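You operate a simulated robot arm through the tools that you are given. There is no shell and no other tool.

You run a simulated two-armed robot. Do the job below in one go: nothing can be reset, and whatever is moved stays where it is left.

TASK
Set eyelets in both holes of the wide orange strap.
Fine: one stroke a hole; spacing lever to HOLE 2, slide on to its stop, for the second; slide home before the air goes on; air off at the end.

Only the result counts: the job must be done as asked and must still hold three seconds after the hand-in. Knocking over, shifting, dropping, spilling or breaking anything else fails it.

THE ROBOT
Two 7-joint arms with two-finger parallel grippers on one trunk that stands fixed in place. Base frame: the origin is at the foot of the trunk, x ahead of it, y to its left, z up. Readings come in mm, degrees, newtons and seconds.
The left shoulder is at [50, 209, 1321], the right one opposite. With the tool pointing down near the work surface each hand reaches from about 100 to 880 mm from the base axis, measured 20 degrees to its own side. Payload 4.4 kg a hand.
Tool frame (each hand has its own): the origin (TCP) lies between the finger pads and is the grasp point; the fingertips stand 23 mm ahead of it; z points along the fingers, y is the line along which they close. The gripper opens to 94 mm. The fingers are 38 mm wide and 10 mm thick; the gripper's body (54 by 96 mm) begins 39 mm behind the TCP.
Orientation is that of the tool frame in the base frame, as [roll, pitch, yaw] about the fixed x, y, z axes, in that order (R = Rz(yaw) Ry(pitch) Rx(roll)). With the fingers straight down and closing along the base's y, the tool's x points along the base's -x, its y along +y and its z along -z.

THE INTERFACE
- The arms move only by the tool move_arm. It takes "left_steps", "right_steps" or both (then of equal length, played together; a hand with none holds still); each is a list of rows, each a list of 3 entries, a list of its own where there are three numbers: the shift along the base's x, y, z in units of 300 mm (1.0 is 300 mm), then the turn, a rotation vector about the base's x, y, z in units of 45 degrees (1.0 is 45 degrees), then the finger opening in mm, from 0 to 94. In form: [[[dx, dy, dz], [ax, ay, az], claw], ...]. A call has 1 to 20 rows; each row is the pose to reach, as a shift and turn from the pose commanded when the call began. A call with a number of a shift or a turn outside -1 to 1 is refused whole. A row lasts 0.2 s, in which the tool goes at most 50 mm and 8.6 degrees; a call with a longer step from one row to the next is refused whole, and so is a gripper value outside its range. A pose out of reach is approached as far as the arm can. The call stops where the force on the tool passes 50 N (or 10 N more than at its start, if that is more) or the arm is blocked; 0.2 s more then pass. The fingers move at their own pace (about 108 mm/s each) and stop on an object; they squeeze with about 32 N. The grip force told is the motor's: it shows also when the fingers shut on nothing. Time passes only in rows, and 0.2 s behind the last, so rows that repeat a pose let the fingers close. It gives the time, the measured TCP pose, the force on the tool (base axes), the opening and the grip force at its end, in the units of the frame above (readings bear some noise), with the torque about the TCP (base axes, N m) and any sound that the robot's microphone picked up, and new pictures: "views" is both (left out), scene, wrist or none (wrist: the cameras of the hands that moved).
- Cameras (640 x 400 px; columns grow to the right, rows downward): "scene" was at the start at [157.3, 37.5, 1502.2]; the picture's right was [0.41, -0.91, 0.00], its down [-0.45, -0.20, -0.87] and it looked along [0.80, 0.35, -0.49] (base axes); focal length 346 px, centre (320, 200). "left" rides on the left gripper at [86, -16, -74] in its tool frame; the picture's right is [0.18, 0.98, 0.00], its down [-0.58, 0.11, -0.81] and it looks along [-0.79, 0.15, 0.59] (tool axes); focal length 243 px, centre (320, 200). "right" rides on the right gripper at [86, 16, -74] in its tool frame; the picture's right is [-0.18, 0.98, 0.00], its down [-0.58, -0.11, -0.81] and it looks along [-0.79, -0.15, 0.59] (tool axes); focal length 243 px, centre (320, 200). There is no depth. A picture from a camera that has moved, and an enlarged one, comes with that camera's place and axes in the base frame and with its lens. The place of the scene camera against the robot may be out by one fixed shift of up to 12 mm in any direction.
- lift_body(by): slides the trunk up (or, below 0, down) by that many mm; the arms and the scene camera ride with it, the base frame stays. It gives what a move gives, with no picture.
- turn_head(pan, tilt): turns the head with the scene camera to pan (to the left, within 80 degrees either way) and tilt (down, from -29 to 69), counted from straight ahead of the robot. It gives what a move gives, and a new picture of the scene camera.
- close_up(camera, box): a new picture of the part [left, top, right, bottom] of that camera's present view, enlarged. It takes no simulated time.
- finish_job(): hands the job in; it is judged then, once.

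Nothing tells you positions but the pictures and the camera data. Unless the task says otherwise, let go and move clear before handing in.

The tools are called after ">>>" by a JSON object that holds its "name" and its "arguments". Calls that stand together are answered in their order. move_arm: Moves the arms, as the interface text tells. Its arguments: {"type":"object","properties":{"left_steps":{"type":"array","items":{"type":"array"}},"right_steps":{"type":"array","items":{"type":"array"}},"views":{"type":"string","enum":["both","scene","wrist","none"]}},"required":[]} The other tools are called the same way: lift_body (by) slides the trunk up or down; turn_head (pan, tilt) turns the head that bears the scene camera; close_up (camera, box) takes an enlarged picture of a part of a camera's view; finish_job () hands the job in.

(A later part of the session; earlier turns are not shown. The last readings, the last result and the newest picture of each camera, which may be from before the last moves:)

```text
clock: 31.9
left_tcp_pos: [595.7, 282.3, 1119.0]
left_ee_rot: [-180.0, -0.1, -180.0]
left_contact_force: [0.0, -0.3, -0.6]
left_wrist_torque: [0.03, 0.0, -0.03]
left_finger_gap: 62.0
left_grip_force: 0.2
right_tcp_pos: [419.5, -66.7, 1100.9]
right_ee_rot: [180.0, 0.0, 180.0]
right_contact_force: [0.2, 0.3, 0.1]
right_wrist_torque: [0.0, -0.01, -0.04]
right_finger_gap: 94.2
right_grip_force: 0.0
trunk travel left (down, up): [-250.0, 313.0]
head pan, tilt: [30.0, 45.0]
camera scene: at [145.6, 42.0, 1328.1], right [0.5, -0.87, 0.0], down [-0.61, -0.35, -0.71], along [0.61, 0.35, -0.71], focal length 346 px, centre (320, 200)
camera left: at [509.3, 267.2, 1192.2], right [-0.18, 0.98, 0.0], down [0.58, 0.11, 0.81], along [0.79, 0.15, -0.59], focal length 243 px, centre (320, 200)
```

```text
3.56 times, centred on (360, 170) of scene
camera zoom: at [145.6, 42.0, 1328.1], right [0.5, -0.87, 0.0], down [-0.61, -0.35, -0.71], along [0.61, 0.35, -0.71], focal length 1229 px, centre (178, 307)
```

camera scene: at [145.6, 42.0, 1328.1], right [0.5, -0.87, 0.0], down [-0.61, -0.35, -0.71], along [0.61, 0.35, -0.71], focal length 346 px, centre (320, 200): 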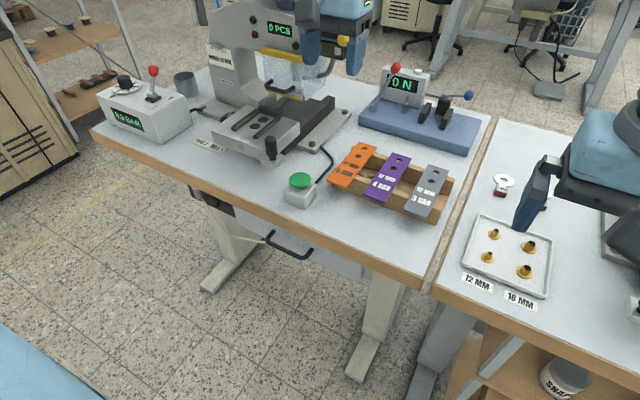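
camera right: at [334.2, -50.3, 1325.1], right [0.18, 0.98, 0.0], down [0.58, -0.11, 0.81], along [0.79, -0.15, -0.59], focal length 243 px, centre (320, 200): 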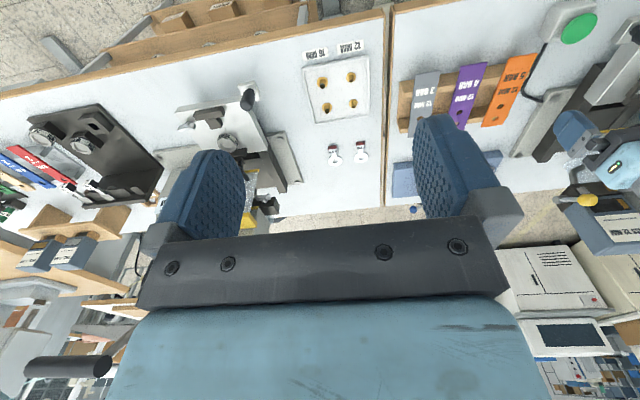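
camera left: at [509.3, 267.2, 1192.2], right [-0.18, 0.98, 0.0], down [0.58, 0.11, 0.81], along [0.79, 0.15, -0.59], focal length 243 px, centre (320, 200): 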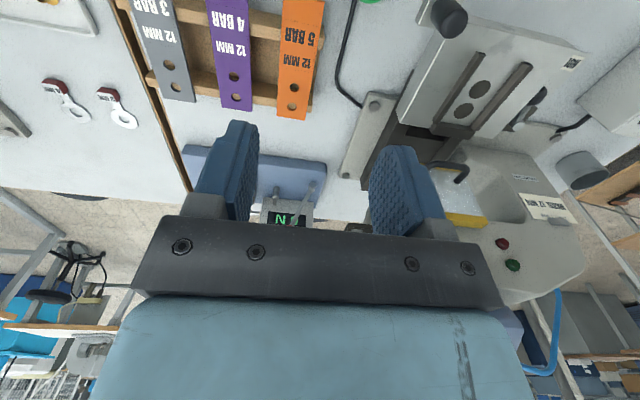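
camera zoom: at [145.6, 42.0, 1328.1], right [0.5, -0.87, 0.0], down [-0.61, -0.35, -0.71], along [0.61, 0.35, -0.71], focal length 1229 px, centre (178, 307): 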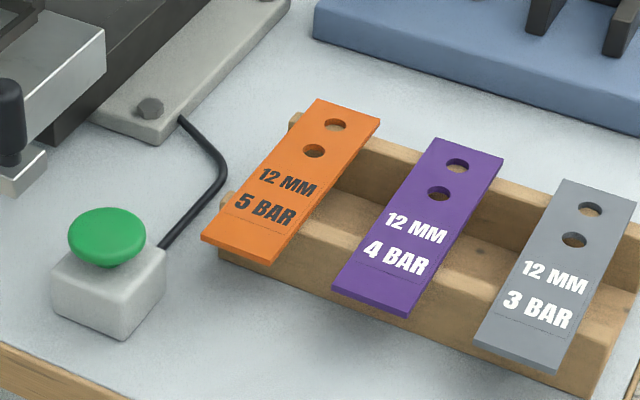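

Nothing has shifted noticeably. Lowering the trunk another 120 mm so the hand gets comfortable room at bench height.

>>> {"name": "lift_body", "arguments": {"by": -120}}

>>> {"name": "move_arm", "arguments": {"left_steps": [[[0.005, -0.055, -0.06], [0, 0, 0], 62], [[0.005, -0.055, -0.12], [0, 0, 0], 62], [[0.005, -0.055, -0.13], [0, 0, 0], 62]], "views": "wrist"}}

>>> {"name": "close_up", "arguments": {"camera": "left", "box": [220, 0, 420, 220]}}

```text
clock: 33.5
left_tcp_pos: [594.1, 282.5, 998.0]
left_ee_rot: [-179.9, 0.0, -180.0]
left_contact_force: [0.8, 0.3, 0.5]
left_wrist_torque: [0.0, 0.0, 0.02]
left_finger_gap: 61.8
left_grip_force: 0.1
right_tcp_pos: [419.8, -68.2, 980.7]
right_ee_rot: [179.9, -0.1, -180.0]
right_contact_force: [0.1, 0.5, -0.3]
right_wrist_torque: [0.0, -0.02, 0.0]
right_finger_gap: 93.8
right_grip_force: 0.0
trunk travel left (down, up): [-130.0, 433.0]
head pan, tilt: [30.0, 45.0]
```

```text
clock: 34.2
left_tcp_pos: [597.2, 265.3, 958.8]
left_ee_rot: [-180.0, 0.0, -180.0]
left_contact_force: [0.8, -0.4, 0.3]
left_wrist_torque: [-0.02, -0.01, 0.03]
left_finger_gap: 62.0
left_grip_force: 0.0
right_tcp_pos: [418.9, -67.4, 980.8]
right_ee_rot: [180.0, 0.0, -180.0]
right_contact_force: [0.4, 0.2, 0.1]
right_wrist_torque: [-0.05, 0.02, -0.01]
right_finger_gap: 93.9
right_grip_force: 0.2
trunk travel left (down, up): [-130.0, 433.0]
head pan, tilt: [30.0, 45.0]
camera left: at [510.5, 249.0, 1033.8], right [-0.18, 0.98, 0.0], down [0.58, 0.11, 0.81], along [0.79, 0.15, -0.59], focal length 243 px, centre (320, 200)
```

left: 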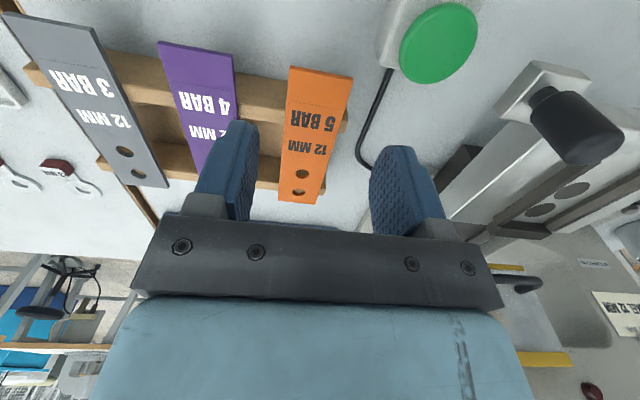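

```text
1.82 times, centred on (320, 110) of left
camera zoom: at [510.5, 249.0, 1033.8], right [-0.18, 0.98, 0.0], down [0.58, 0.11, 0.81], along [0.79, 0.15, -0.59], focal length 441 px, centre (320, 364)
```

zoom: 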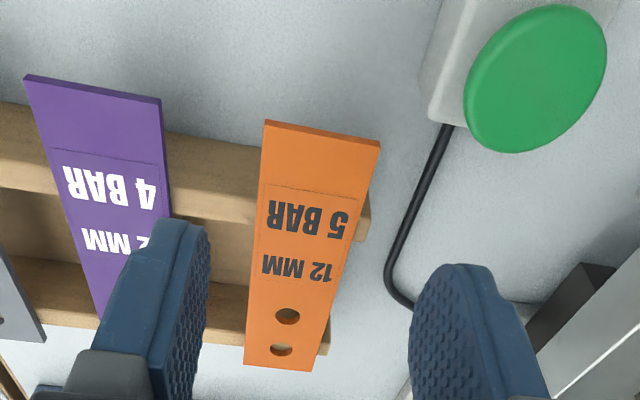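

Reach is fine now. I'll narrow the fingers to 53 mm, go down to the strap and close on it.

>>> {"name": "move_arm", "arguments": {"left_steps": [[[0, 0, -0.1], [0, 0, 0], 53], [[0, 0, -0.2], [0, 0, 0], 53], [[0, 0, -0.277], [0, 0, 0], 53], [[0, 0, -0.277], [0, 0, 0], 53]], "views": "wrist"}}

```text
clock: 35.2
left_tcp_pos: [596.3, 266.4, 874.3]
left_ee_rot: [-179.9, 0.0, -179.9]
left_contact_force: [-0.7, -0.2, 0.0]
left_wrist_torque: [0.02, 0.01, 0.0]
left_finger_gap: 53.1
left_grip_force: 0.0
right_tcp_pos: [420.4, -68.8, 980.6]
right_ee_rot: [-180.0, -0.1, -180.0]
right_contact_force: [0.3, -0.9, -0.1]
right_wrist_torque: [0.02, -0.01, 0.04]
right_finger_gap: 93.8
right_grip_force: 0.1
trunk travel left (down, up): [-130.0, 433.0]
head pan, tilt: [30.0, 45.0]
camera left: at [509.8, 249.8, 950.0], right [-0.19, 0.98, 0.0], down [0.58, 0.11, 0.81], along [0.79, 0.15, -0.59], focal length 243 px, centre (320, 200)
```

left: 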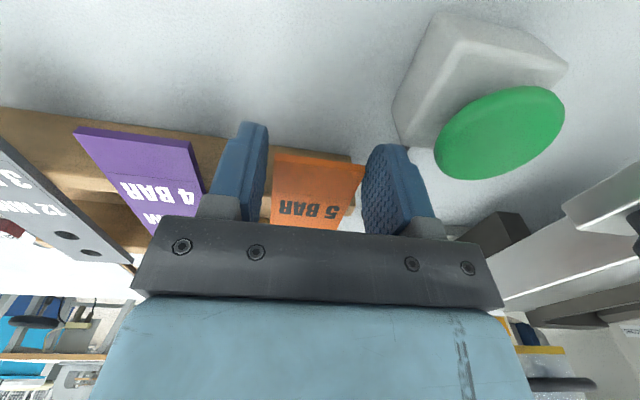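

>>> {"name": "move_arm", "arguments": {"left_steps": [[[0, 0, 0], [0, 0, 0], 30], [[0, 0, 0], [0, 0, 0], 30], [[0, 0, 0], [0, 0, 0], 30]], "views": "wrist"}}

>>> {"name": "close_up", "arguments": {"camera": "scene", "box": [270, 40, 450, 160]}}

```text
clock: 36.0
left_tcp_pos: [596.4, 266.8, 875.4]
left_ee_rot: [180.0, -0.1, -179.9]
left_contact_force: [0.6, -0.6, 0.5]
left_wrist_torque: [0.04, -0.01, 0.01]
left_finger_gap: 43.1
left_grip_force: 32.2
right_tcp_pos: [418.8, -68.4, 980.1]
right_ee_rot: [180.0, 0.1, -180.0]
right_contact_force: [0.2, 0.5, 0.2]
right_wrist_torque: [0.01, -0.01, 0.01]
right_finger_gap: 94.1
right_grip_force: 0.1
trunk travel left (down, up): [-130.0, 433.0]
head pan, tilt: [30.0, 45.0]
camera left: at [510.0, 250.0, 950.1], right [-0.18, 0.98, 0.0], down [0.58, 0.11, 0.81], along [0.79, 0.15, -0.59], focal length 243 px, centre (320, 200)
```

left: 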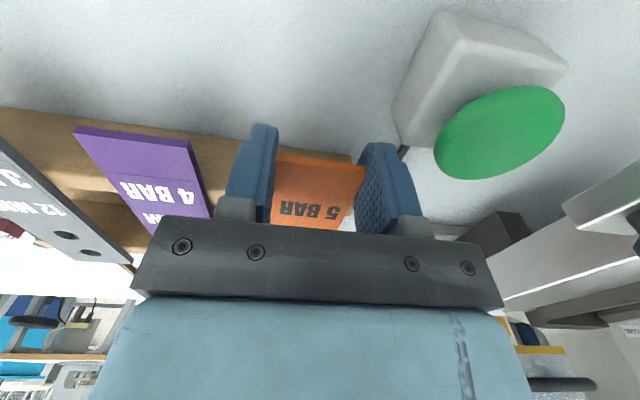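

```text
3.33 times, centred on (360, 100) of scene
camera zoom: at [144.8, 41.3, 1208.3], right [0.5, -0.87, 0.0], down [-0.61, -0.35, -0.71], along [0.61, 0.35, -0.71], focal length 1152 px, centre (187, 533)
```

zoom: 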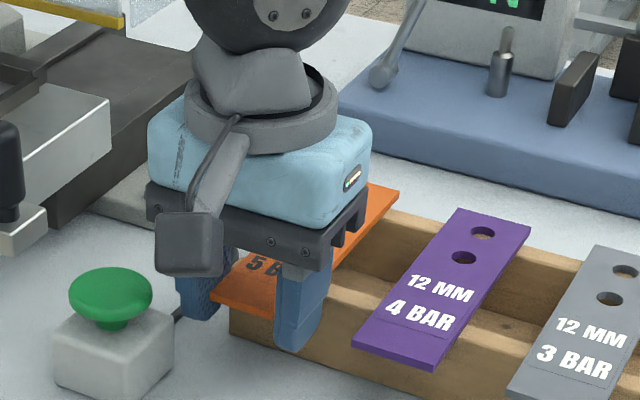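

The strap is gripped (43.1 mm). Lifting, drawing back, and carrying it over to the slide nest at a safe height.

>>> {"name": "move_arm", "arguments": {"left_steps": [[[0, 0, 0.1], [0, 0, 0], 30], [[0, 0, 0.24], [0, 0, 0], 30], [[-0.06, 0, 0.367], [0, 0, 0], 30], [[-0.18, 0.05, 0.367], [0, 0, 0], 30], [[-0.205, 0.18, 0.367], [0, 0, 0], 30], [[-0.205, 0.32, 0.367], [0, 0, 0], 30], [[-0.205, 0.46, 0.367], [0, 0, 0], 30], [[-0.205, 0.6, 0.367], [0, 0, 0], 30], [[-0.205, 0.72, 0.367], [0, 0, 0], 30], [[-0.205, 0.742, 0.367], [0, 0, 0], 30], [[-0.205, 0.742, 0.367], [0, 0, 0], 30]], "views": "both"}}

>>> {"name": "close_up", "arguments": {"camera": "left", "box": [220, 60, 420, 220]}}

>>> {"name": "close_up", "arguments": {"camera": "scene", "box": [190, 20, 350, 140]}}

```text
clock: 38.5
left_tcp_pos: [534.7, 489.4, 984.8]
left_ee_rot: [180.0, -0.1, 180.0]
left_contact_force: [0.6, -0.2, 0.4]
left_wrist_torque: [-0.03, 0.01, 0.03]
left_finger_gap: 43.2
left_grip_force: 32.2
right_tcp_pos: [420.9, -67.0, 980.1]
right_ee_rot: [-180.0, 0.0, 180.0]
right_contact_force: [-0.6, -0.7, 0.1]
right_wrist_torque: [-0.03, -0.03, -0.02]
right_finger_gap: 94.0
right_grip_force: 0.0
trunk travel left (down, up): [-130.0, 433.0]
head pan, tilt: [30.0, 45.0]
camera scene: at [144.8, 41.4, 1208.3], right [0.5, -0.87, 0.0], down [-0.61, -0.35, -0.71], along [0.61, 0.35, -0.71], focal length 346 px, centre (320, 200)
camera left: at [448.5, 472.8, 1060.0], right [-0.18, 0.98, 0.0], down [0.58, 0.11, 0.81], along [0.79, 0.15, -0.59], focal length 243 px, centre (320, 200)
```

scene: 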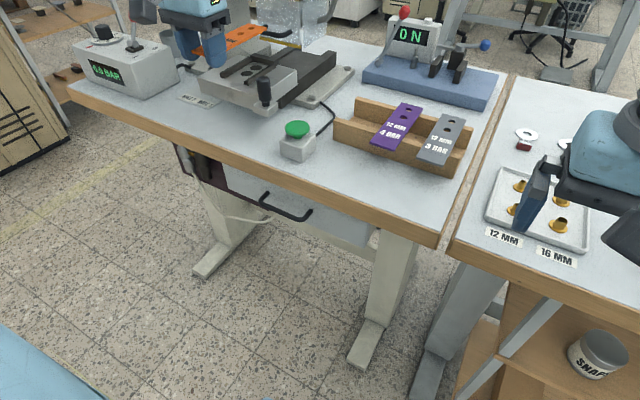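
left: 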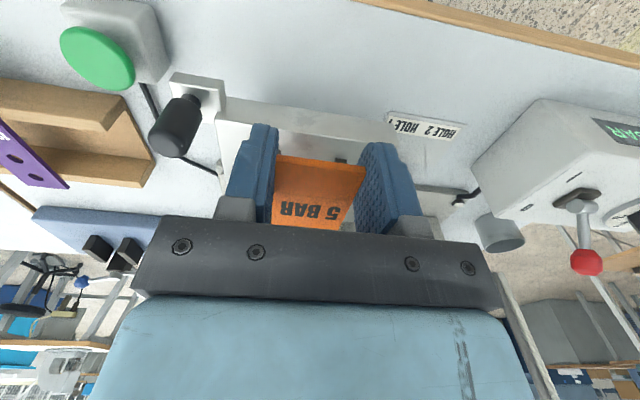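

```text
2.50 times, centred on (320, 140) of left
camera zoom: at [448.5, 472.8, 1060.0], right [-0.18, 0.98, 0.0], down [0.58, 0.11, 0.81], along [0.79, 0.15, -0.59], focal length 606 px, centre (320, 350)
```

zoom: 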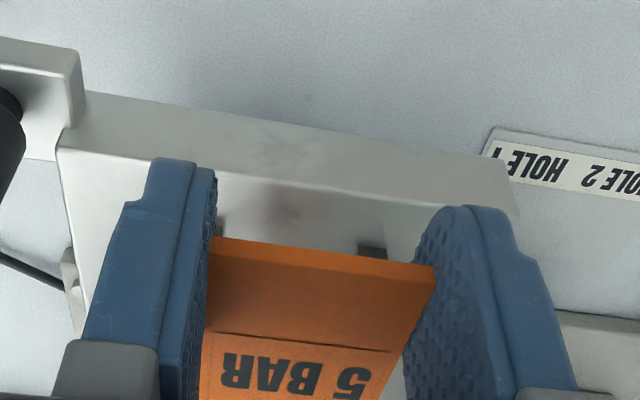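

```text
3.33 times, centred on (270, 80) of scene
camera zoom: at [144.8, 41.4, 1208.3], right [0.5, -0.87, 0.0], down [-0.61, -0.35, -0.71], along [0.61, 0.35, -0.71], focal length 1152 px, centre (487, 600)
```

zoom: 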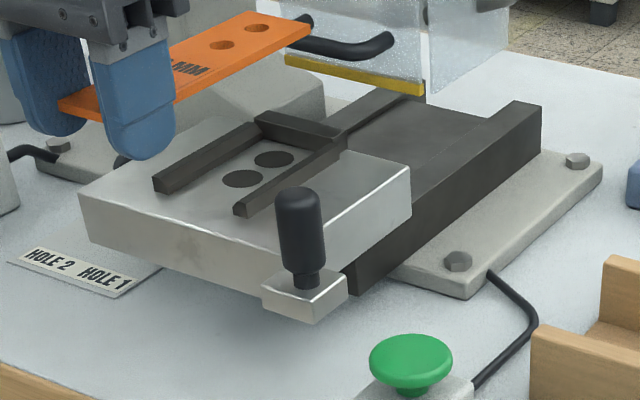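

Good view of the nest. I'll turn the head for a better angle and lower the strap to just above the rails to check alignment.

>>> {"name": "move_arm", "arguments": {"left_steps": [[[0, 0, -0.1], [0, 0, 0], 30], [[0, 0, -0.2], [0, 0, 0], 30], [[0, 0, -0.2], [0, 0, 0], 30]], "views": "none"}}

>>> {"name": "turn_head", "arguments": {"pan": 45, "tilt": 30}}

>>> {"name": "close_up", "arguments": {"camera": "scene", "box": [250, 120, 450, 245]}}

>>> {"name": "close_up", "arguments": {"camera": "left", "box": [220, 60, 420, 220]}}

```text
clock: 39.2
left_tcp_pos: [535.5, 488.5, 925.5]
left_ee_rot: [180.0, 0.0, 179.9]
left_contact_force: [-0.7, 0.3, -0.5]
left_wrist_torque: [0.01, 0.02, -0.03]
left_finger_gap: 42.8
left_grip_force: 31.8
right_tcp_pos: [418.1, -67.6, 981.7]
right_ee_rot: [180.0, 0.0, -179.9]
right_contact_force: [-0.2, 0.5, 0.1]
right_wrist_torque: [-0.01, -0.01, 0.0]
right_finger_gap: 94.1
right_grip_force: 0.0
trunk travel left (down, up): [-130.0, 433.0]
head pan, tilt: [30.0, 45.0]
```

```text
clock: 40.0
left_tcp_pos: [534.0, 489.7, 925.1]
left_ee_rot: [180.0, 0.0, -180.0]
left_contact_force: [-0.4, -0.2, -1.3]
left_wrist_torque: [0.0, 0.03, -0.01]
left_finger_gap: 43.0
left_grip_force: 31.4
right_tcp_pos: [419.7, -68.0, 980.0]
right_ee_rot: [180.0, 0.0, 180.0]
right_contact_force: [0.7, 0.3, -0.7]
right_wrist_torque: [-0.01, -0.04, 0.02]
right_finger_gap: 94.0
right_grip_force: 0.0
trunk travel left (down, up): [-130.0, 433.0]
head pan, tilt: [45.0, 30.0]
camera scene: at [138.4, 64.5, 1230.9], right [0.71, -0.71, 0.0], down [-0.35, -0.35, -0.87], along [0.61, 0.61, -0.5], focal length 346 px, centre (320, 200)
```

scene: 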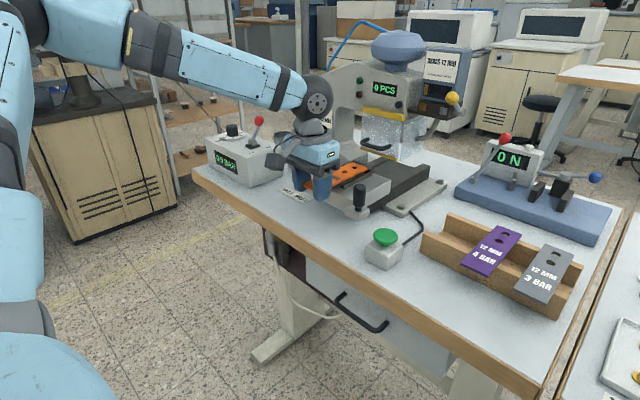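

```text
3.20 times, centred on (350, 182) of scene
camera zoom: at [138.4, 64.5, 1230.9], right [0.71, -0.71, 0.0], down [-0.35, -0.35, -0.87], along [0.61, 0.61, -0.5], focal length 1106 px, centre (224, 256)
```

zoom: 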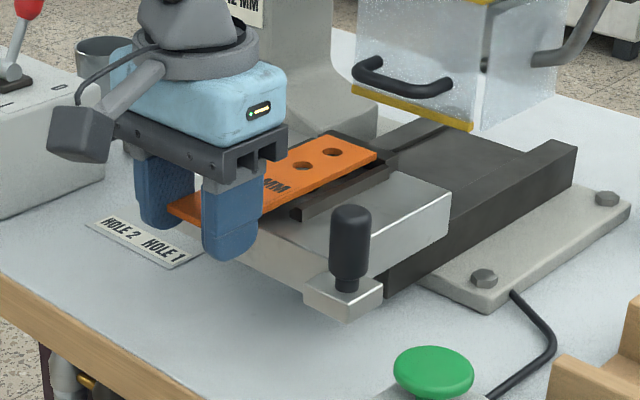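

```text
2.50 times, centred on (320, 140) of left
camera zoom: at [448.5, 472.3, 1000.5], right [-0.18, 0.98, 0.0], down [0.58, 0.11, 0.81], along [0.79, 0.15, -0.59], focal length 606 px, centre (320, 350)
```

zoom: 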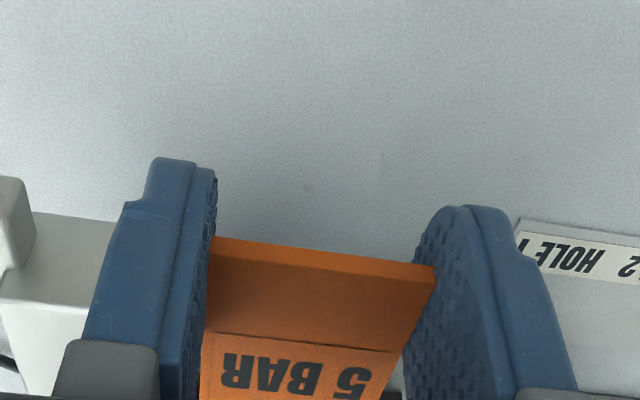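

Alignment looks right. Lowering gently into the nest in small steps.

>>> {"name": "move_arm", "arguments": {"left_steps": [[[0, 0, -0.013], [0, 0, 0], 30], [[0, 0, -0.023], [0, 0, 0], 30], [[0, 0, -0.03], [0, 0, 0], 30], [[0, 0, -0.03], [0, 0, 0], 30]], "views": "none"}}

>>> {"name": "close_up", "arguments": {"camera": "scene", "box": [290, 145, 400, 220]}}

```text
clock: 41.0
left_tcp_pos: [534.8, 489.2, 917.0]
left_ee_rot: [-179.9, 0.0, 180.0]
left_contact_force: [-1.2, 0.9, -1.0]
left_wrist_torque: [0.0, 0.03, 0.0]
left_finger_gap: 42.8
left_grip_force: 31.2
right_tcp_pos: [419.9, -66.5, 981.3]
right_ee_rot: [-180.0, -0.1, 179.9]
right_contact_force: [-0.4, 0.9, -0.3]
right_wrist_torque: [0.01, -0.01, 0.0]
right_finger_gap: 94.2
right_grip_force: 0.1
trunk travel left (down, up): [-130.0, 433.0]
head pan, tilt: [45.0, 30.0]
```

```text
5.33 times, centred on (345, 182) of scene
camera zoom: at [138.4, 64.6, 1230.9], right [0.71, -0.71, 0.0], down [-0.35, -0.35, -0.87], along [0.61, 0.61, -0.5], focal length 1843 px, centre (187, 293)
```

zoom: 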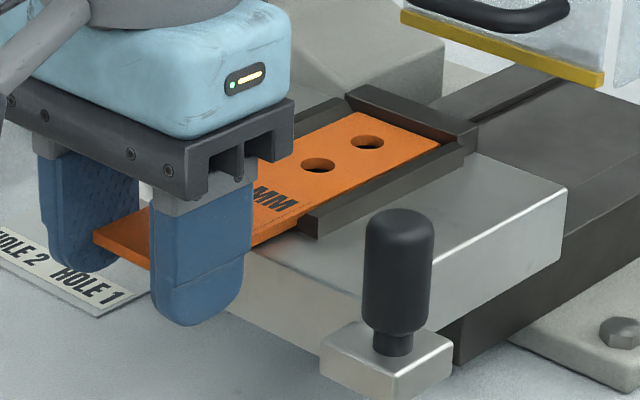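

The strap is dropping in between the rails. A little further down to touch the plate.

>>> {"name": "move_arm", "arguments": {"left_steps": [[[0, 0, -0.004], [0, 0, 0], 30], [[0, 0, -0.008], [0, 0, 0], 30], [[0, 0, -0.011], [0, 0, 0], 30], [[0, 0, -0.011], [0, 0, 0], 30]], "views": "none"}}

>>> {"name": "close_up", "arguments": {"camera": "scene", "box": [290, 145, 400, 220]}}

```text
clock: 42.0
left_tcp_pos: [533.1, 490.0, 915.3]
left_ee_rot: [-180.0, 0.2, -179.9]
left_contact_force: [-0.5, 2.1, 6.0]
left_wrist_torque: [-0.08, -0.29, 0.1]
left_finger_gap: 42.9
left_grip_force: 31.8
right_tcp_pos: [418.8, -67.1, 981.3]
right_ee_rot: [-180.0, 0.0, 180.0]
right_contact_force: [-0.4, 0.0, -0.2]
right_wrist_torque: [0.0, -0.05, -0.03]
right_finger_gap: 93.9
right_grip_force: 0.0
trunk travel left (down, up): [-130.0, 433.0]
head pan, tilt: [45.0, 30.0]
```

```text
5.33 times, centred on (345, 182) of scene
camera zoom: at [137.8, 64.3, 1231.1], right [0.71, -0.71, 0.0], down [-0.35, -0.35, -0.87], along [0.61, 0.61, -0.5], focal length 1843 px, centre (187, 293)
```

zoom: 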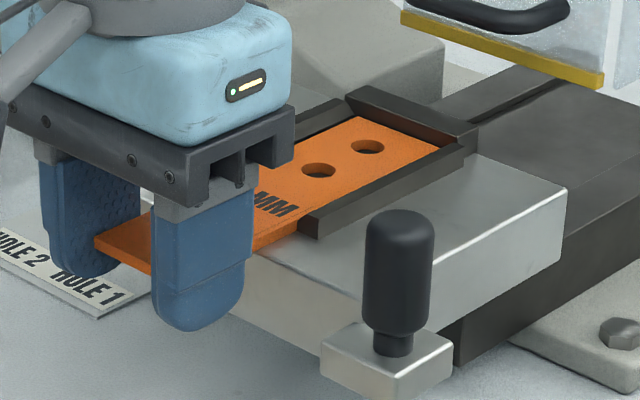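

The strap rests on the plate (6 N). Now I'll ease it forward to the stop in small steps, watching the force.

>>> {"name": "move_arm", "arguments": {"left_steps": [[[0.005, 0, 0.001], [0, 0, 0], 30], [[0.01, 0, 0.001], [0, 0, 0], 30], [[0.013, 0, 0.001], [0, 0, 0], 30], [[0.013, 0, 0.001], [0, 0, 0], 30]], "views": "none"}}

>>> {"name": "close_up", "arguments": {"camera": "scene", "box": [290, 145, 400, 220]}}

```text
clock: 43.0
left_tcp_pos: [536.7, 489.6, 914.2]
left_ee_rot: [-180.0, 0.0, 179.9]
left_contact_force: [-9.6, -1.4, 4.7]
left_wrist_torque: [-0.04, 0.0, -0.1]
left_finger_gap: 43.2
left_grip_force: 31.7
right_tcp_pos: [418.5, -68.2, 982.3]
right_ee_rot: [179.9, 0.2, -180.0]
right_contact_force: [0.1, -0.4, 0.5]
right_wrist_torque: [-0.01, 0.0, -0.01]
right_finger_gap: 93.6
right_grip_force: 0.0
trunk travel left (down, up): [-130.0, 433.0]
head pan, tilt: [45.0, 30.0]
```

```text
5.33 times, centred on (345, 182) of scene
camera zoom: at [137.1, 64.1, 1231.1], right [0.71, -0.71, 0.0], down [-0.35, -0.35, -0.87], along [0.61, 0.61, -0.5], focal length 1843 px, centre (187, 293)
```

zoom: 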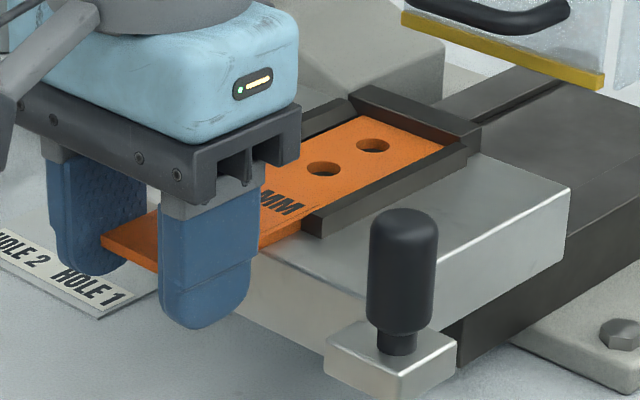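

The slide itself started gliding with the strap, so it runs freely. I'll keep pushing slide and strap inward together, which also seats the strap against its stop, and check after 40 mm.

>>> {"name": "move_arm", "arguments": {"left_steps": [[[0.02, 0, 0.002], [0, 0, 0], 30], [[0.04, 0, 0.002], [0, 0, 0], 30], [[0.06, 0, 0.002], [0, 0, 0], 30], [[0.08, 0, 0.002], [0, 0, 0], 30], [[0.1, 0, 0.002], [0, 0, 0], 30], [[0.12, 0, 0.002], [0, 0, 0], 30], [[0.133, 0, 0.002], [0, 0, 0], 30], [[0.133, 0, 0.002], [0, 0, 0], 30]], "views": "scene"}}

>>> {"name": "close_up", "arguments": {"camera": "scene", "box": [290, 110, 450, 220]}}

```text
clock: 44.8
left_tcp_pos: [577.9, 488.3, 914.4]
left_ee_rot: [-180.0, 0.1, -179.9]
left_contact_force: [-1.3, 0.1, 3.9]
left_wrist_torque: [0.01, -0.1, 0.03]
left_finger_gap: 43.1
left_grip_force: 32.3
right_tcp_pos: [418.9, -67.7, 980.5]
right_ee_rot: [-180.0, 0.0, 179.9]
right_contact_force: [-0.4, 0.3, 0.3]
right_wrist_torque: [-0.08, 0.0, 0.0]
right_finger_gap: 94.0
right_grip_force: 0.0
trunk travel left (down, up): [-130.0, 433.0]
head pan, tilt: [45.0, 30.0]
camera scene: at [137.9, 64.4, 1231.0], right [0.71, -0.71, 0.0], down [-0.35, -0.35, -0.87], along [0.61, 0.61, -0.5], focal length 346 px, centre (320, 200)
```

scene: 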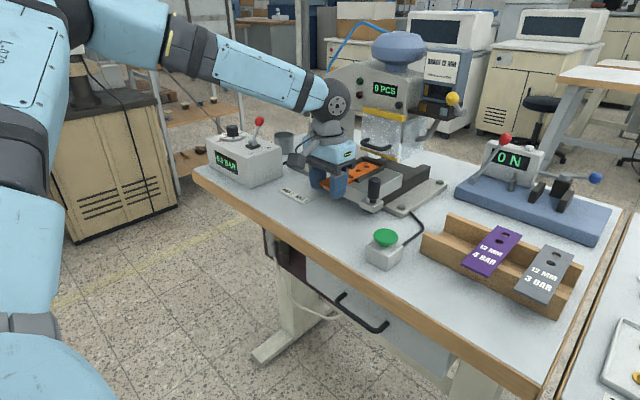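

```text
3.64 times, centred on (370, 165) of scene
camera zoom: at [137.9, 64.4, 1231.0], right [0.71, -0.71, 0.0], down [-0.35, -0.35, -0.87], along [0.61, 0.61, -0.5], focal length 1256 px, centre (138, 327)
```

zoom: 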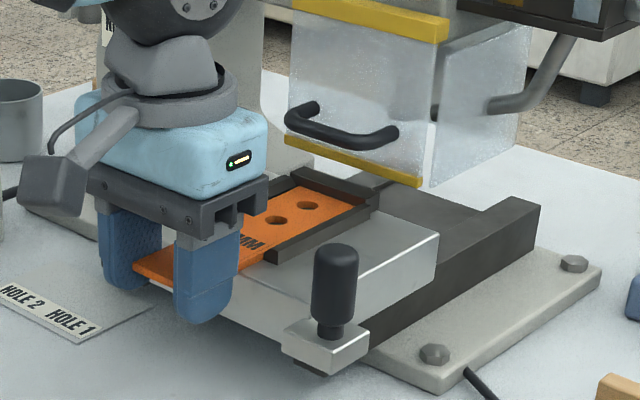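

The slide glides well with only small force. Continuing inward toward the HOLE 1 stop.

>>> {"name": "move_arm", "arguments": {"left_steps": [[[0.02, 0, 0], [0, 0, 0], 30], [[0.04, 0, 0], [0, 0, 0], 30], [[0.06, 0, 0], [0, 0, 0], 30], [[0.08, 0, 0], [0, 0, 0], 30], [[0.1, 0, 0], [0, 0, 0], 30], [[0.12, 0, 0], [0, 0, 0], 30], [[0.133, 0, 0], [0, 0, 0], 30], [[0.133, 0, 0], [0, 0, 0], 30]], "views": "scene"}}

>>> {"name": "close_up", "arguments": {"camera": "scene", "box": [290, 110, 450, 220]}}

```text
clock: 46.6
left_tcp_pos: [619.1, 488.8, 914.2]
left_ee_rot: [-180.0, -0.1, -179.8]
left_contact_force: [-0.4, -1.1, 2.7]
left_wrist_torque: [-0.05, -0.1, -0.07]
left_finger_gap: 43.0
left_grip_force: 32.1
right_tcp_pos: [419.8, -67.4, 981.3]
right_ee_rot: [-179.9, -0.1, -180.0]
right_contact_force: [-0.8, -0.1, 0.5]
right_wrist_torque: [0.0, 0.02, -0.02]
right_finger_gap: 93.8
right_grip_force: 0.0
trunk travel left (down, up): [-130.0, 433.0]
head pan, tilt: [45.0, 30.0]
camera scene: at [138.0, 64.3, 1231.0], right [0.71, -0.71, 0.0], down [-0.35, -0.35, -0.87], along [0.61, 0.61, -0.5], focal length 346 px, centre (320, 200)
```

scene: 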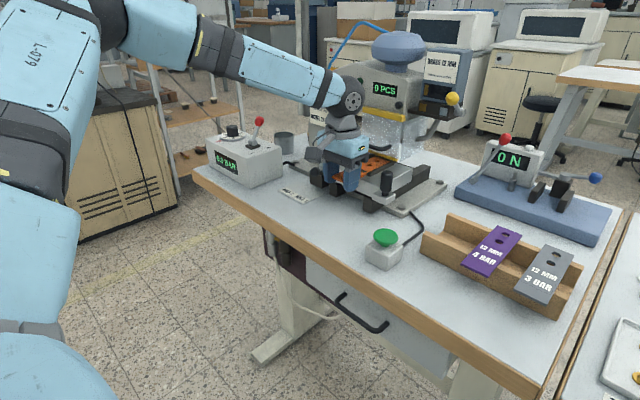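

```text
3.64 times, centred on (370, 165) of scene
camera zoom: at [138.0, 64.3, 1231.0], right [0.71, -0.71, 0.0], down [-0.35, -0.35, -0.87], along [0.61, 0.61, -0.5], focal length 1256 px, centre (138, 327)
```

zoom: 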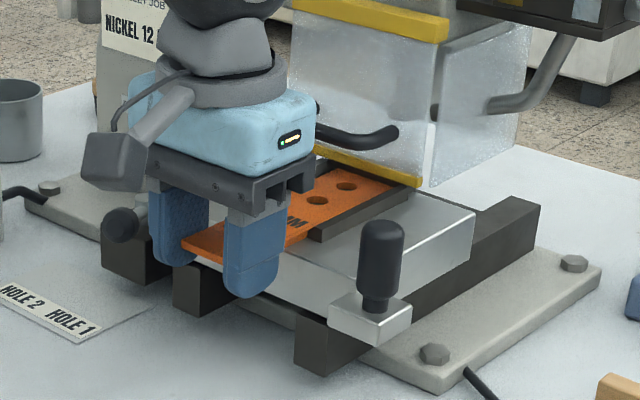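

Still free; no stop yet. Continuing in smaller advances.

>>> {"name": "move_arm", "arguments": {"left_steps": [[[0.015, 0, 0], [0, 0, 0], 30], [[0.03, 0, 0], [0, 0, 0], 30], [[0.045, 0, 0], [0, 0, 0], 30], [[0.06, 0, 0], [0, 0, 0], 30], [[0.067, 0, 0], [0, 0, 0], 30], [[0.067, 0, 0], [0, 0, 0], 30]], "views": "none"}}

>>> {"name": "close_up", "arguments": {"camera": "scene", "box": [290, 110, 450, 220]}}

```text
clock: 48.0
left_tcp_pos: [638.9, 489.4, 913.1]
left_ee_rot: [-179.9, 0.0, -179.9]
left_contact_force: [-1.4, 2.3, 3.0]
left_wrist_torque: [0.03, -0.05, 0.11]
left_finger_gap: 43.0
left_grip_force: 32.5
right_tcp_pos: [419.0, -68.8, 980.9]
right_ee_rot: [-180.0, 0.0, -180.0]
right_contact_force: [0.7, 0.7, 0.2]
right_wrist_torque: [0.0, 0.0, 0.01]
right_finger_gap: 93.8
right_grip_force: 0.1
trunk travel left (down, up): [-130.0, 433.0]
head pan, tilt: [45.0, 30.0]
```

```text
3.64 times, centred on (370, 165) of scene
camera zoom: at [138.0, 64.5, 1231.0], right [0.71, -0.71, 0.0], down [-0.35, -0.35, -0.87], along [0.61, 0.61, -0.5], focal length 1256 px, centre (138, 327)
```

zoom: 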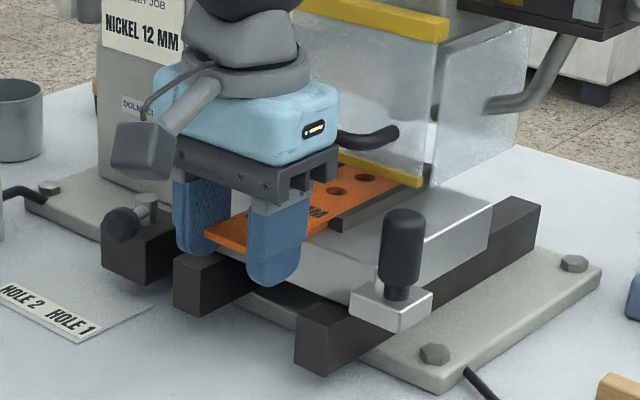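

>>> {"name": "move_arm", "arguments": {"left_steps": [[[0.015, 0, 0.001], [0, 0, 0], 30], [[0.03, 0, 0.001], [0, 0, 0], 30], [[0.045, 0, 0.001], [0, 0, 0], 30], [[0.06, 0, 0.001], [0, 0, 0], 30], [[0.067, 0, 0.001], [0, 0, 0], 30], [[0.067, 0, 0.001], [0, 0, 0], 30]], "views": "none"}}

>>> {"name": "close_up", "arguments": {"camera": "scene", "box": [290, 110, 450, 220]}}

```text
clock: 49.4
left_tcp_pos: [657.6, 488.9, 914.0]
left_ee_rot: [-180.0, 0.0, 180.0]
left_contact_force: [-1.9, -0.7, 0.4]
left_wrist_torque: [0.03, 0.05, -0.03]
left_finger_gap: 43.2
left_grip_force: 32.0
right_tcp_pos: [419.1, -68.0, 980.3]
right_ee_rot: [180.0, 0.0, -179.9]
right_contact_force: [-0.4, -0.2, 1.1]
right_wrist_torque: [-0.01, -0.02, 0.02]
right_finger_gap: 93.9
right_grip_force: 0.0
trunk travel left (down, up): [-130.0, 433.0]
head pan, tilt: [45.0, 30.0]
```

```text
3.64 times, centred on (370, 165) of scene
camera zoom: at [138.2, 64.5, 1230.9], right [0.71, -0.71, 0.0], down [-0.35, -0.35, -0.87], along [0.61, 0.61, -0.5], focal length 1256 px, centre (138, 327)
```

zoom: 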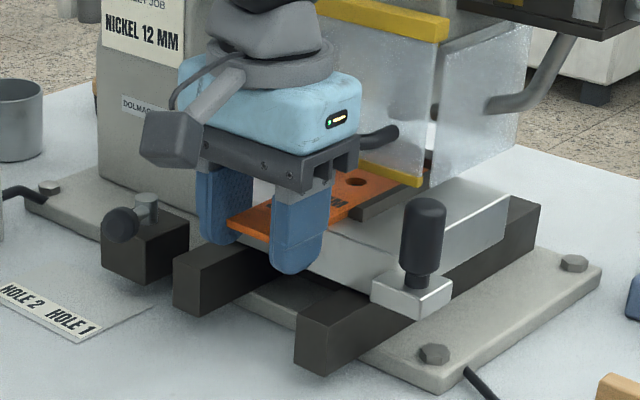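

>>> {"name": "move_arm", "arguments": {"left_steps": [[[0.012, 0, 0], [0, 0, 0], 30], [[0.024, 0, 0], [0, 0, 0], 30], [[0.033, 0, 0], [0, 0, 0], 30], [[0.033, 0, 0], [0, 0, 0], 30]], "views": "wrist"}}

>>> {"name": "close_up", "arguments": {"camera": "scene", "box": [290, 110, 450, 220]}}

```text
clock: 50.4
left_tcp_pos: [667.5, 488.7, 914.4]
left_ee_rot: [-179.9, 0.0, -179.9]
left_contact_force: [-0.5, 0.6, 1.0]
left_wrist_torque: [0.0, -0.06, 0.0]
left_finger_gap: 43.0
left_grip_force: 32.3
right_tcp_pos: [419.4, -67.3, 980.2]
right_ee_rot: [-179.9, -0.1, 180.0]
right_contact_force: [0.2, -0.7, 0.4]
right_wrist_torque: [-0.02, -0.02, 0.03]
right_finger_gap: 94.0
right_grip_force: 0.1
trunk travel left (down, up): [-130.0, 433.0]
head pan, tilt: [45.0, 30.0]
camera left: at [582.3, 472.5, 989.3], right [-0.18, 0.98, 0.0], down [0.58, 0.11, 0.81], along [0.79, 0.15, -0.59], focal length 243 px, centre (320, 200)
```

left: 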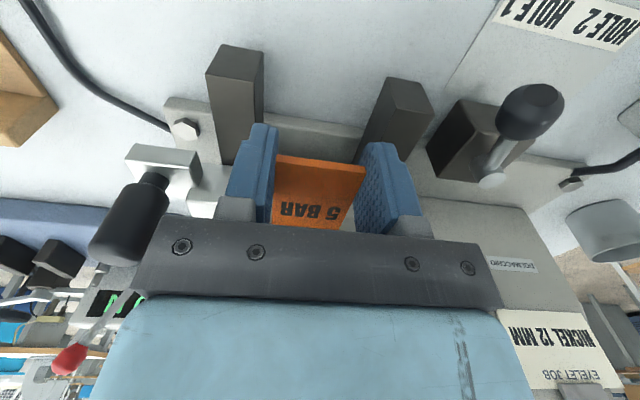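

```text
3.64 times, centred on (370, 165) of scene
camera zoom: at [138.2, 64.5, 1231.0], right [0.71, -0.71, 0.0], down [-0.35, -0.35, -0.87], along [0.61, 0.61, -0.5], focal length 1256 px, centre (138, 327)
```

zoom: 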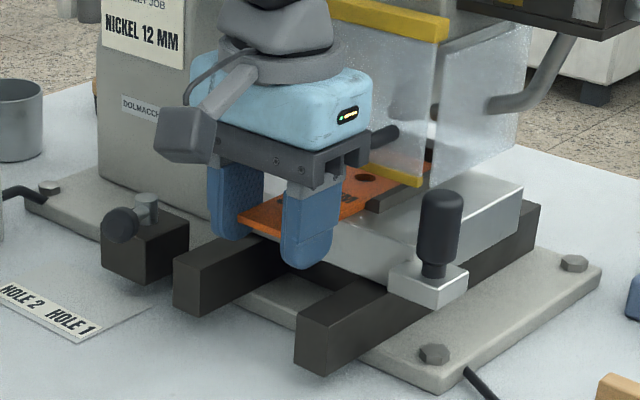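

>>> {"name": "move_arm", "arguments": {"left_steps": [[[0.012, 0, 0], [0, 0, 0], 30], [[0.024, 0, 0], [0, 0, 0], 30], [[0.036, 0, 0], [0, 0, 0], 30], [[0.04, 0, 0], [0, 0, 0], 30], [[0.04, 0, 0], [0, 0, 0], 30]], "views": "none"}}

>>> {"name": "close_up", "arguments": {"camera": "scene", "box": [290, 110, 450, 220]}}

```text
clock: 51.6
left_tcp_pos: [678.5, 489.1, 915.2]
left_ee_rot: [-179.9, -0.1, -180.0]
left_contact_force: [-34.7, -1.2, -2.1]
left_wrist_torque: [0.02, 0.48, -0.11]
left_finger_gap: 43.2
left_grip_force: 31.4
right_tcp_pos: [417.4, -67.9, 981.8]
right_ee_rot: [-180.0, 0.2, -179.9]
right_contact_force: [-0.6, 0.3, 0.7]
right_wrist_torque: [-0.01, 0.0, 0.02]
right_finger_gap: 93.9
right_grip_force: 0.1
trunk travel left (down, up): [-130.0, 433.0]
head pan, tilt: [45.0, 30.0]
```

```text
3.64 times, centred on (370, 165) of scene
camera zoom: at [135.4, 64.5, 1231.3], right [0.71, -0.71, 0.0], down [-0.35, -0.35, -0.87], along [0.61, 0.61, -0.5], focal length 1256 px, centre (138, 327)
```

zoom: 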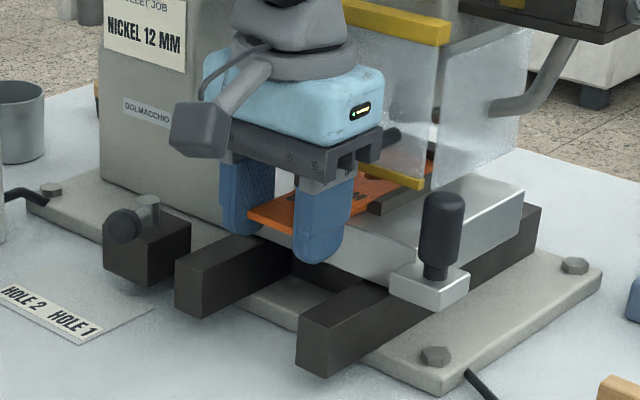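

Force rose to 35 N: the slide has come to its stop and the strap has slid the last few mm against its nest stop. I'll relax, release, lift off and check.

>>> {"name": "move_arm", "arguments": {"left_steps": [[[-0.003, 0, 0], [0, 0, 0], 30], [[-0.003, 0, 0], [0, 0, 0], 50], [[-0.003, 0, 0], [0, 0, 0], 50], [[-0.003, 0, 0.03], [0, 0, 0], 50], [[-0.003, 0, 0.1], [0, 0, 0], 50], [[-0.1, 0, 0.2], [0, 0, 0], 70], [[-0.23, 0, 0.28], [0, 0, 0], 94], [[-0.35, 0, 0.35], [0, 0, 0], 94], [[-0.35, 0, 0.35], [0, 0, 0], 94]], "views": "both"}}

>>> {"name": "close_up", "arguments": {"camera": "scene", "box": [290, 110, 450, 220]}}

>>> {"name": "close_up", "arguments": {"camera": "left", "box": [220, 60, 420, 220]}}

```text
clock: 53.6
left_tcp_pos: [576.1, 488.4, 1019.1]
left_ee_rot: [-179.9, 0.0, -179.8]
left_contact_force: [-0.2, 0.1, 0.0]
left_wrist_torque: [0.03, 0.01, 0.0]
left_finger_gap: 94.1
left_grip_force: 0.0
right_tcp_pos: [420.3, -67.6, 980.8]
right_ee_rot: [180.0, 0.1, -179.9]
right_contact_force: [0.1, -0.5, 0.3]
right_wrist_torque: [-0.01, 0.0, 0.01]
right_finger_gap: 93.5
right_grip_force: 0.0
trunk travel left (down, up): [-130.0, 433.0]
head pan, tilt: [45.0, 30.0]
camera scene: at [138.8, 64.7, 1230.8], right [0.71, -0.71, 0.0], down [-0.35, -0.35, -0.87], along [0.61, 0.61, -0.5], focal length 346 px, centre (320, 200)
camera left: at [489.3, 471.8, 1093.9], right [-0.19, 0.98, 0.0], down [0.58, 0.11, 0.81], along [0.79, 0.15, -0.59], focal length 243 px, centre (320, 200)
```

scene: 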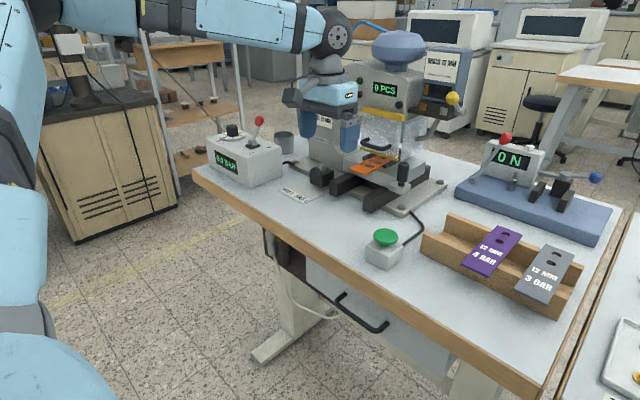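
left: 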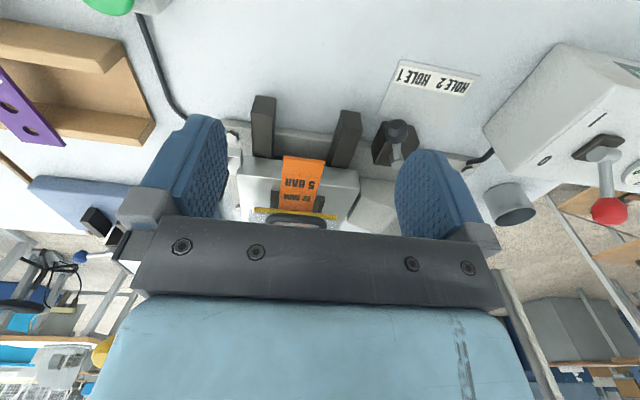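

```text
3.64 times, centred on (370, 165) of scene
camera zoom: at [138.8, 64.7, 1230.8], right [0.71, -0.71, 0.0], down [-0.35, -0.35, -0.87], along [0.61, 0.61, -0.5], focal length 1256 px, centre (138, 327)
```

zoom: 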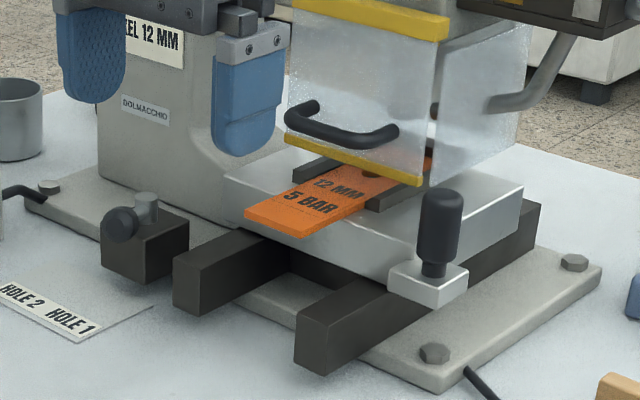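

```text
2.50 times, centred on (320, 140) of left
camera zoom: at [489.3, 471.8, 1093.9], right [-0.19, 0.98, 0.0], down [0.58, 0.11, 0.81], along [0.79, 0.15, -0.59], focal length 606 px, centre (320, 350)
```

zoom: 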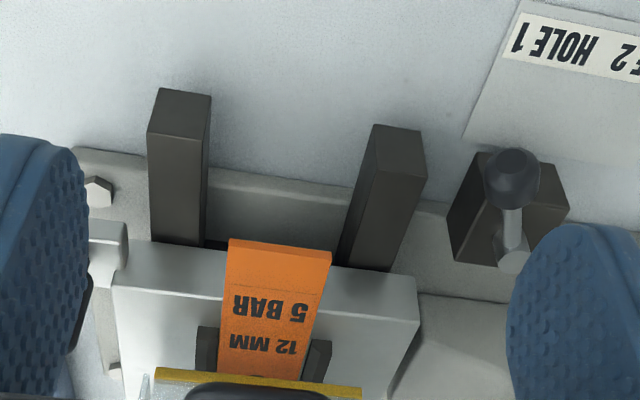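

The strap lies straight in the nest; I need to confirm it is fully seated. Zooming in for a precise measurement.

>>> {"name": "close_up", "arguments": {"camera": "left", "box": [265, 140, 365, 220]}}

>>> {"name": "close_up", "arguments": {"camera": "scene", "box": [345, 130, 425, 185]}}

```text
5.00 times, centred on (315, 180) of left
camera zoom: at [489.3, 471.8, 1093.9], right [-0.19, 0.98, 0.0], down [0.58, 0.11, 0.81], along [0.79, 0.15, -0.59], focal length 1213 px, centre (345, 300)
```

zoom: 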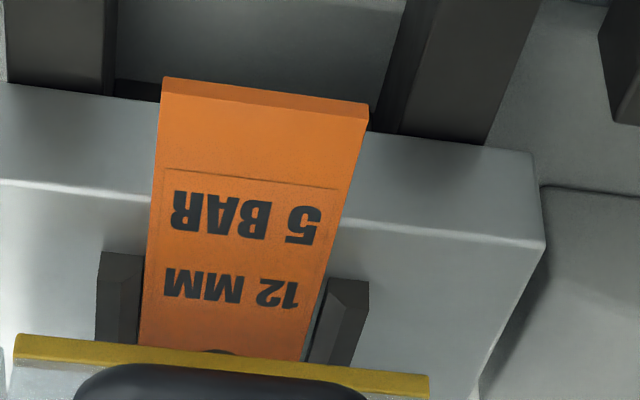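

```text
7.27 times, centred on (385, 158) of scene
camera zoom: at [138.8, 64.7, 1230.8], right [0.71, -0.71, 0.0], down [-0.35, -0.35, -0.87], along [0.61, 0.61, -0.5], focal length 2513 px, centre (-153, 509)
```

zoom: 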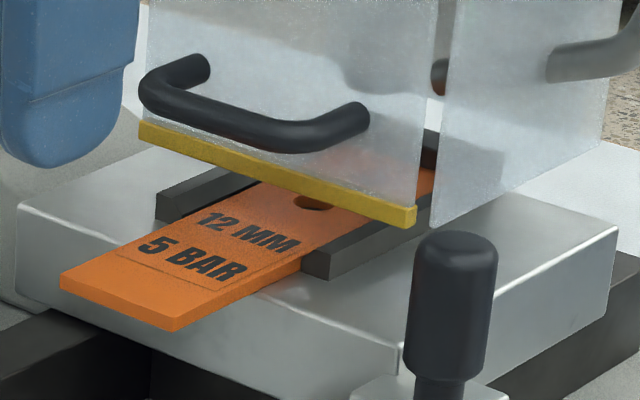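

The strap is seated: overhang 38.5 mm as expected, and the slide has travelled 138 mm to its HOLE 1 stop, with the far hole near x≈800. Next is air on: I'll carry the left hand over toward the air box, turning it 90° so the fingers straddle the red lever fore and aft.

>>> {"name": "move_arm", "arguments": {"left_steps": [[[-0.05, 0.03, 0.08], [0, 0, 0.16], 94], [[-0.1, 0.08, 0.16], [0, 0, 0.33], 94], [[-0.15, 0.13, 0.22], [0, 0, 0.5], 80], [[-0.2, 0.18, 0.25], [0, 0, 0.67], 70], [[-0.23, 0.23, 0.25], [0, 0, 0.84], 60], [[-0.25, 0.27, 0.25], [0, 0, 1.0], 60]], "views": "none"}}

>>> {"name": "move_arm", "arguments": {"left_steps": [[[0.02, 0.06, 0], [0, 0, 0.16], 60], [[0.05, 0.14, 0], [0, 0, 0.33], 60], [[0.08, 0.22, 0], [0, 0, 0.5], 60], [[0.1, 0.3, 0], [0, 0, 0.67], 60], [[0.12, 0.38, 0], [0, 0, 0.84], 60], [[0.14, 0.46, 0], [0, 0, 1.0], 60], [[0.14, 0.46, 0], [0, 0, 1.0], 60]], "views": "both"}}

```text
clock: 55.0
left_tcp_pos: [499.6, 569.2, 1094.2]
left_ee_rot: [-180.0, 0.0, -134.9]
left_contact_force: [0.0, 0.3, -0.6]
left_wrist_torque: [0.03, 0.02, 0.0]
left_finger_gap: 60.1
left_grip_force: 0.1
right_tcp_pos: [419.1, -67.6, 980.0]
right_ee_rot: [-180.0, 0.0, -179.9]
right_contact_force: [1.0, 0.2, 0.0]
right_wrist_torque: [0.0, -0.02, -0.02]
right_finger_gap: 93.8
right_grip_force: 0.1
trunk travel left (down, up): [-130.0, 433.0]
head pan, tilt: [45.0, 30.0]
```

```text
clock: 56.6
left_tcp_pos: [543.2, 708.3, 1093.7]
left_ee_rot: [-179.9, 0.1, -90.0]
left_contact_force: [0.2, 0.3, 0.4]
left_wrist_torque: [0.01, -0.04, 0.0]
left_finger_gap: 60.0
left_grip_force: 0.0
right_tcp_pos: [420.3, -68.1, 980.7]
right_ee_rot: [180.0, 0.0, -180.0]
right_contact_force: [-0.7, -0.2, 0.0]
right_wrist_torque: [-0.01, 0.0, -0.02]
right_finger_gap: 94.0
right_grip_force: 0.1
trunk travel left (down, up): [-130.0, 433.0]
head pan, tilt: [45.0, 30.0]
camera scene: at [138.2, 64.4, 1231.0], right [0.71, -0.71, 0.0], down [-0.35, -0.35, -0.87], along [0.61, 0.61, -0.5], focal length 346 px, centre (320, 200)
camera left: at [559.3, 621.2, 1169.8], right [-0.98, -0.19, 0.0], down [-0.11, 0.58, 0.81], along [-0.15, 0.79, -0.59], focal length 243 px, centre (320, 200)
```

scene: 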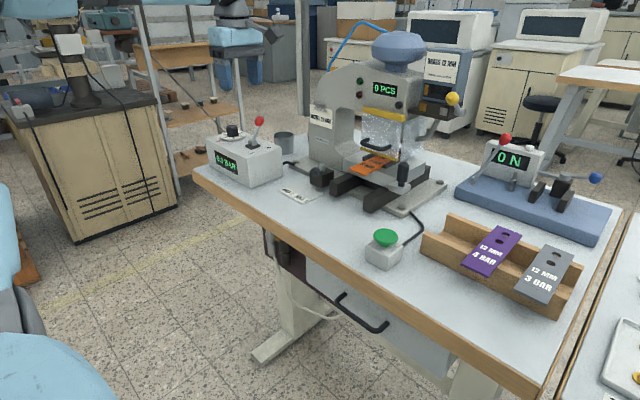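
left: 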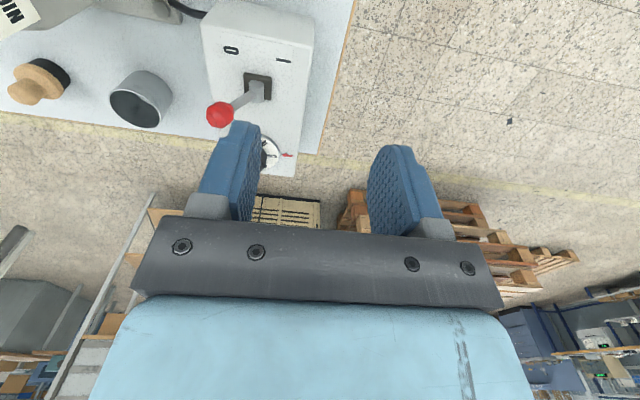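

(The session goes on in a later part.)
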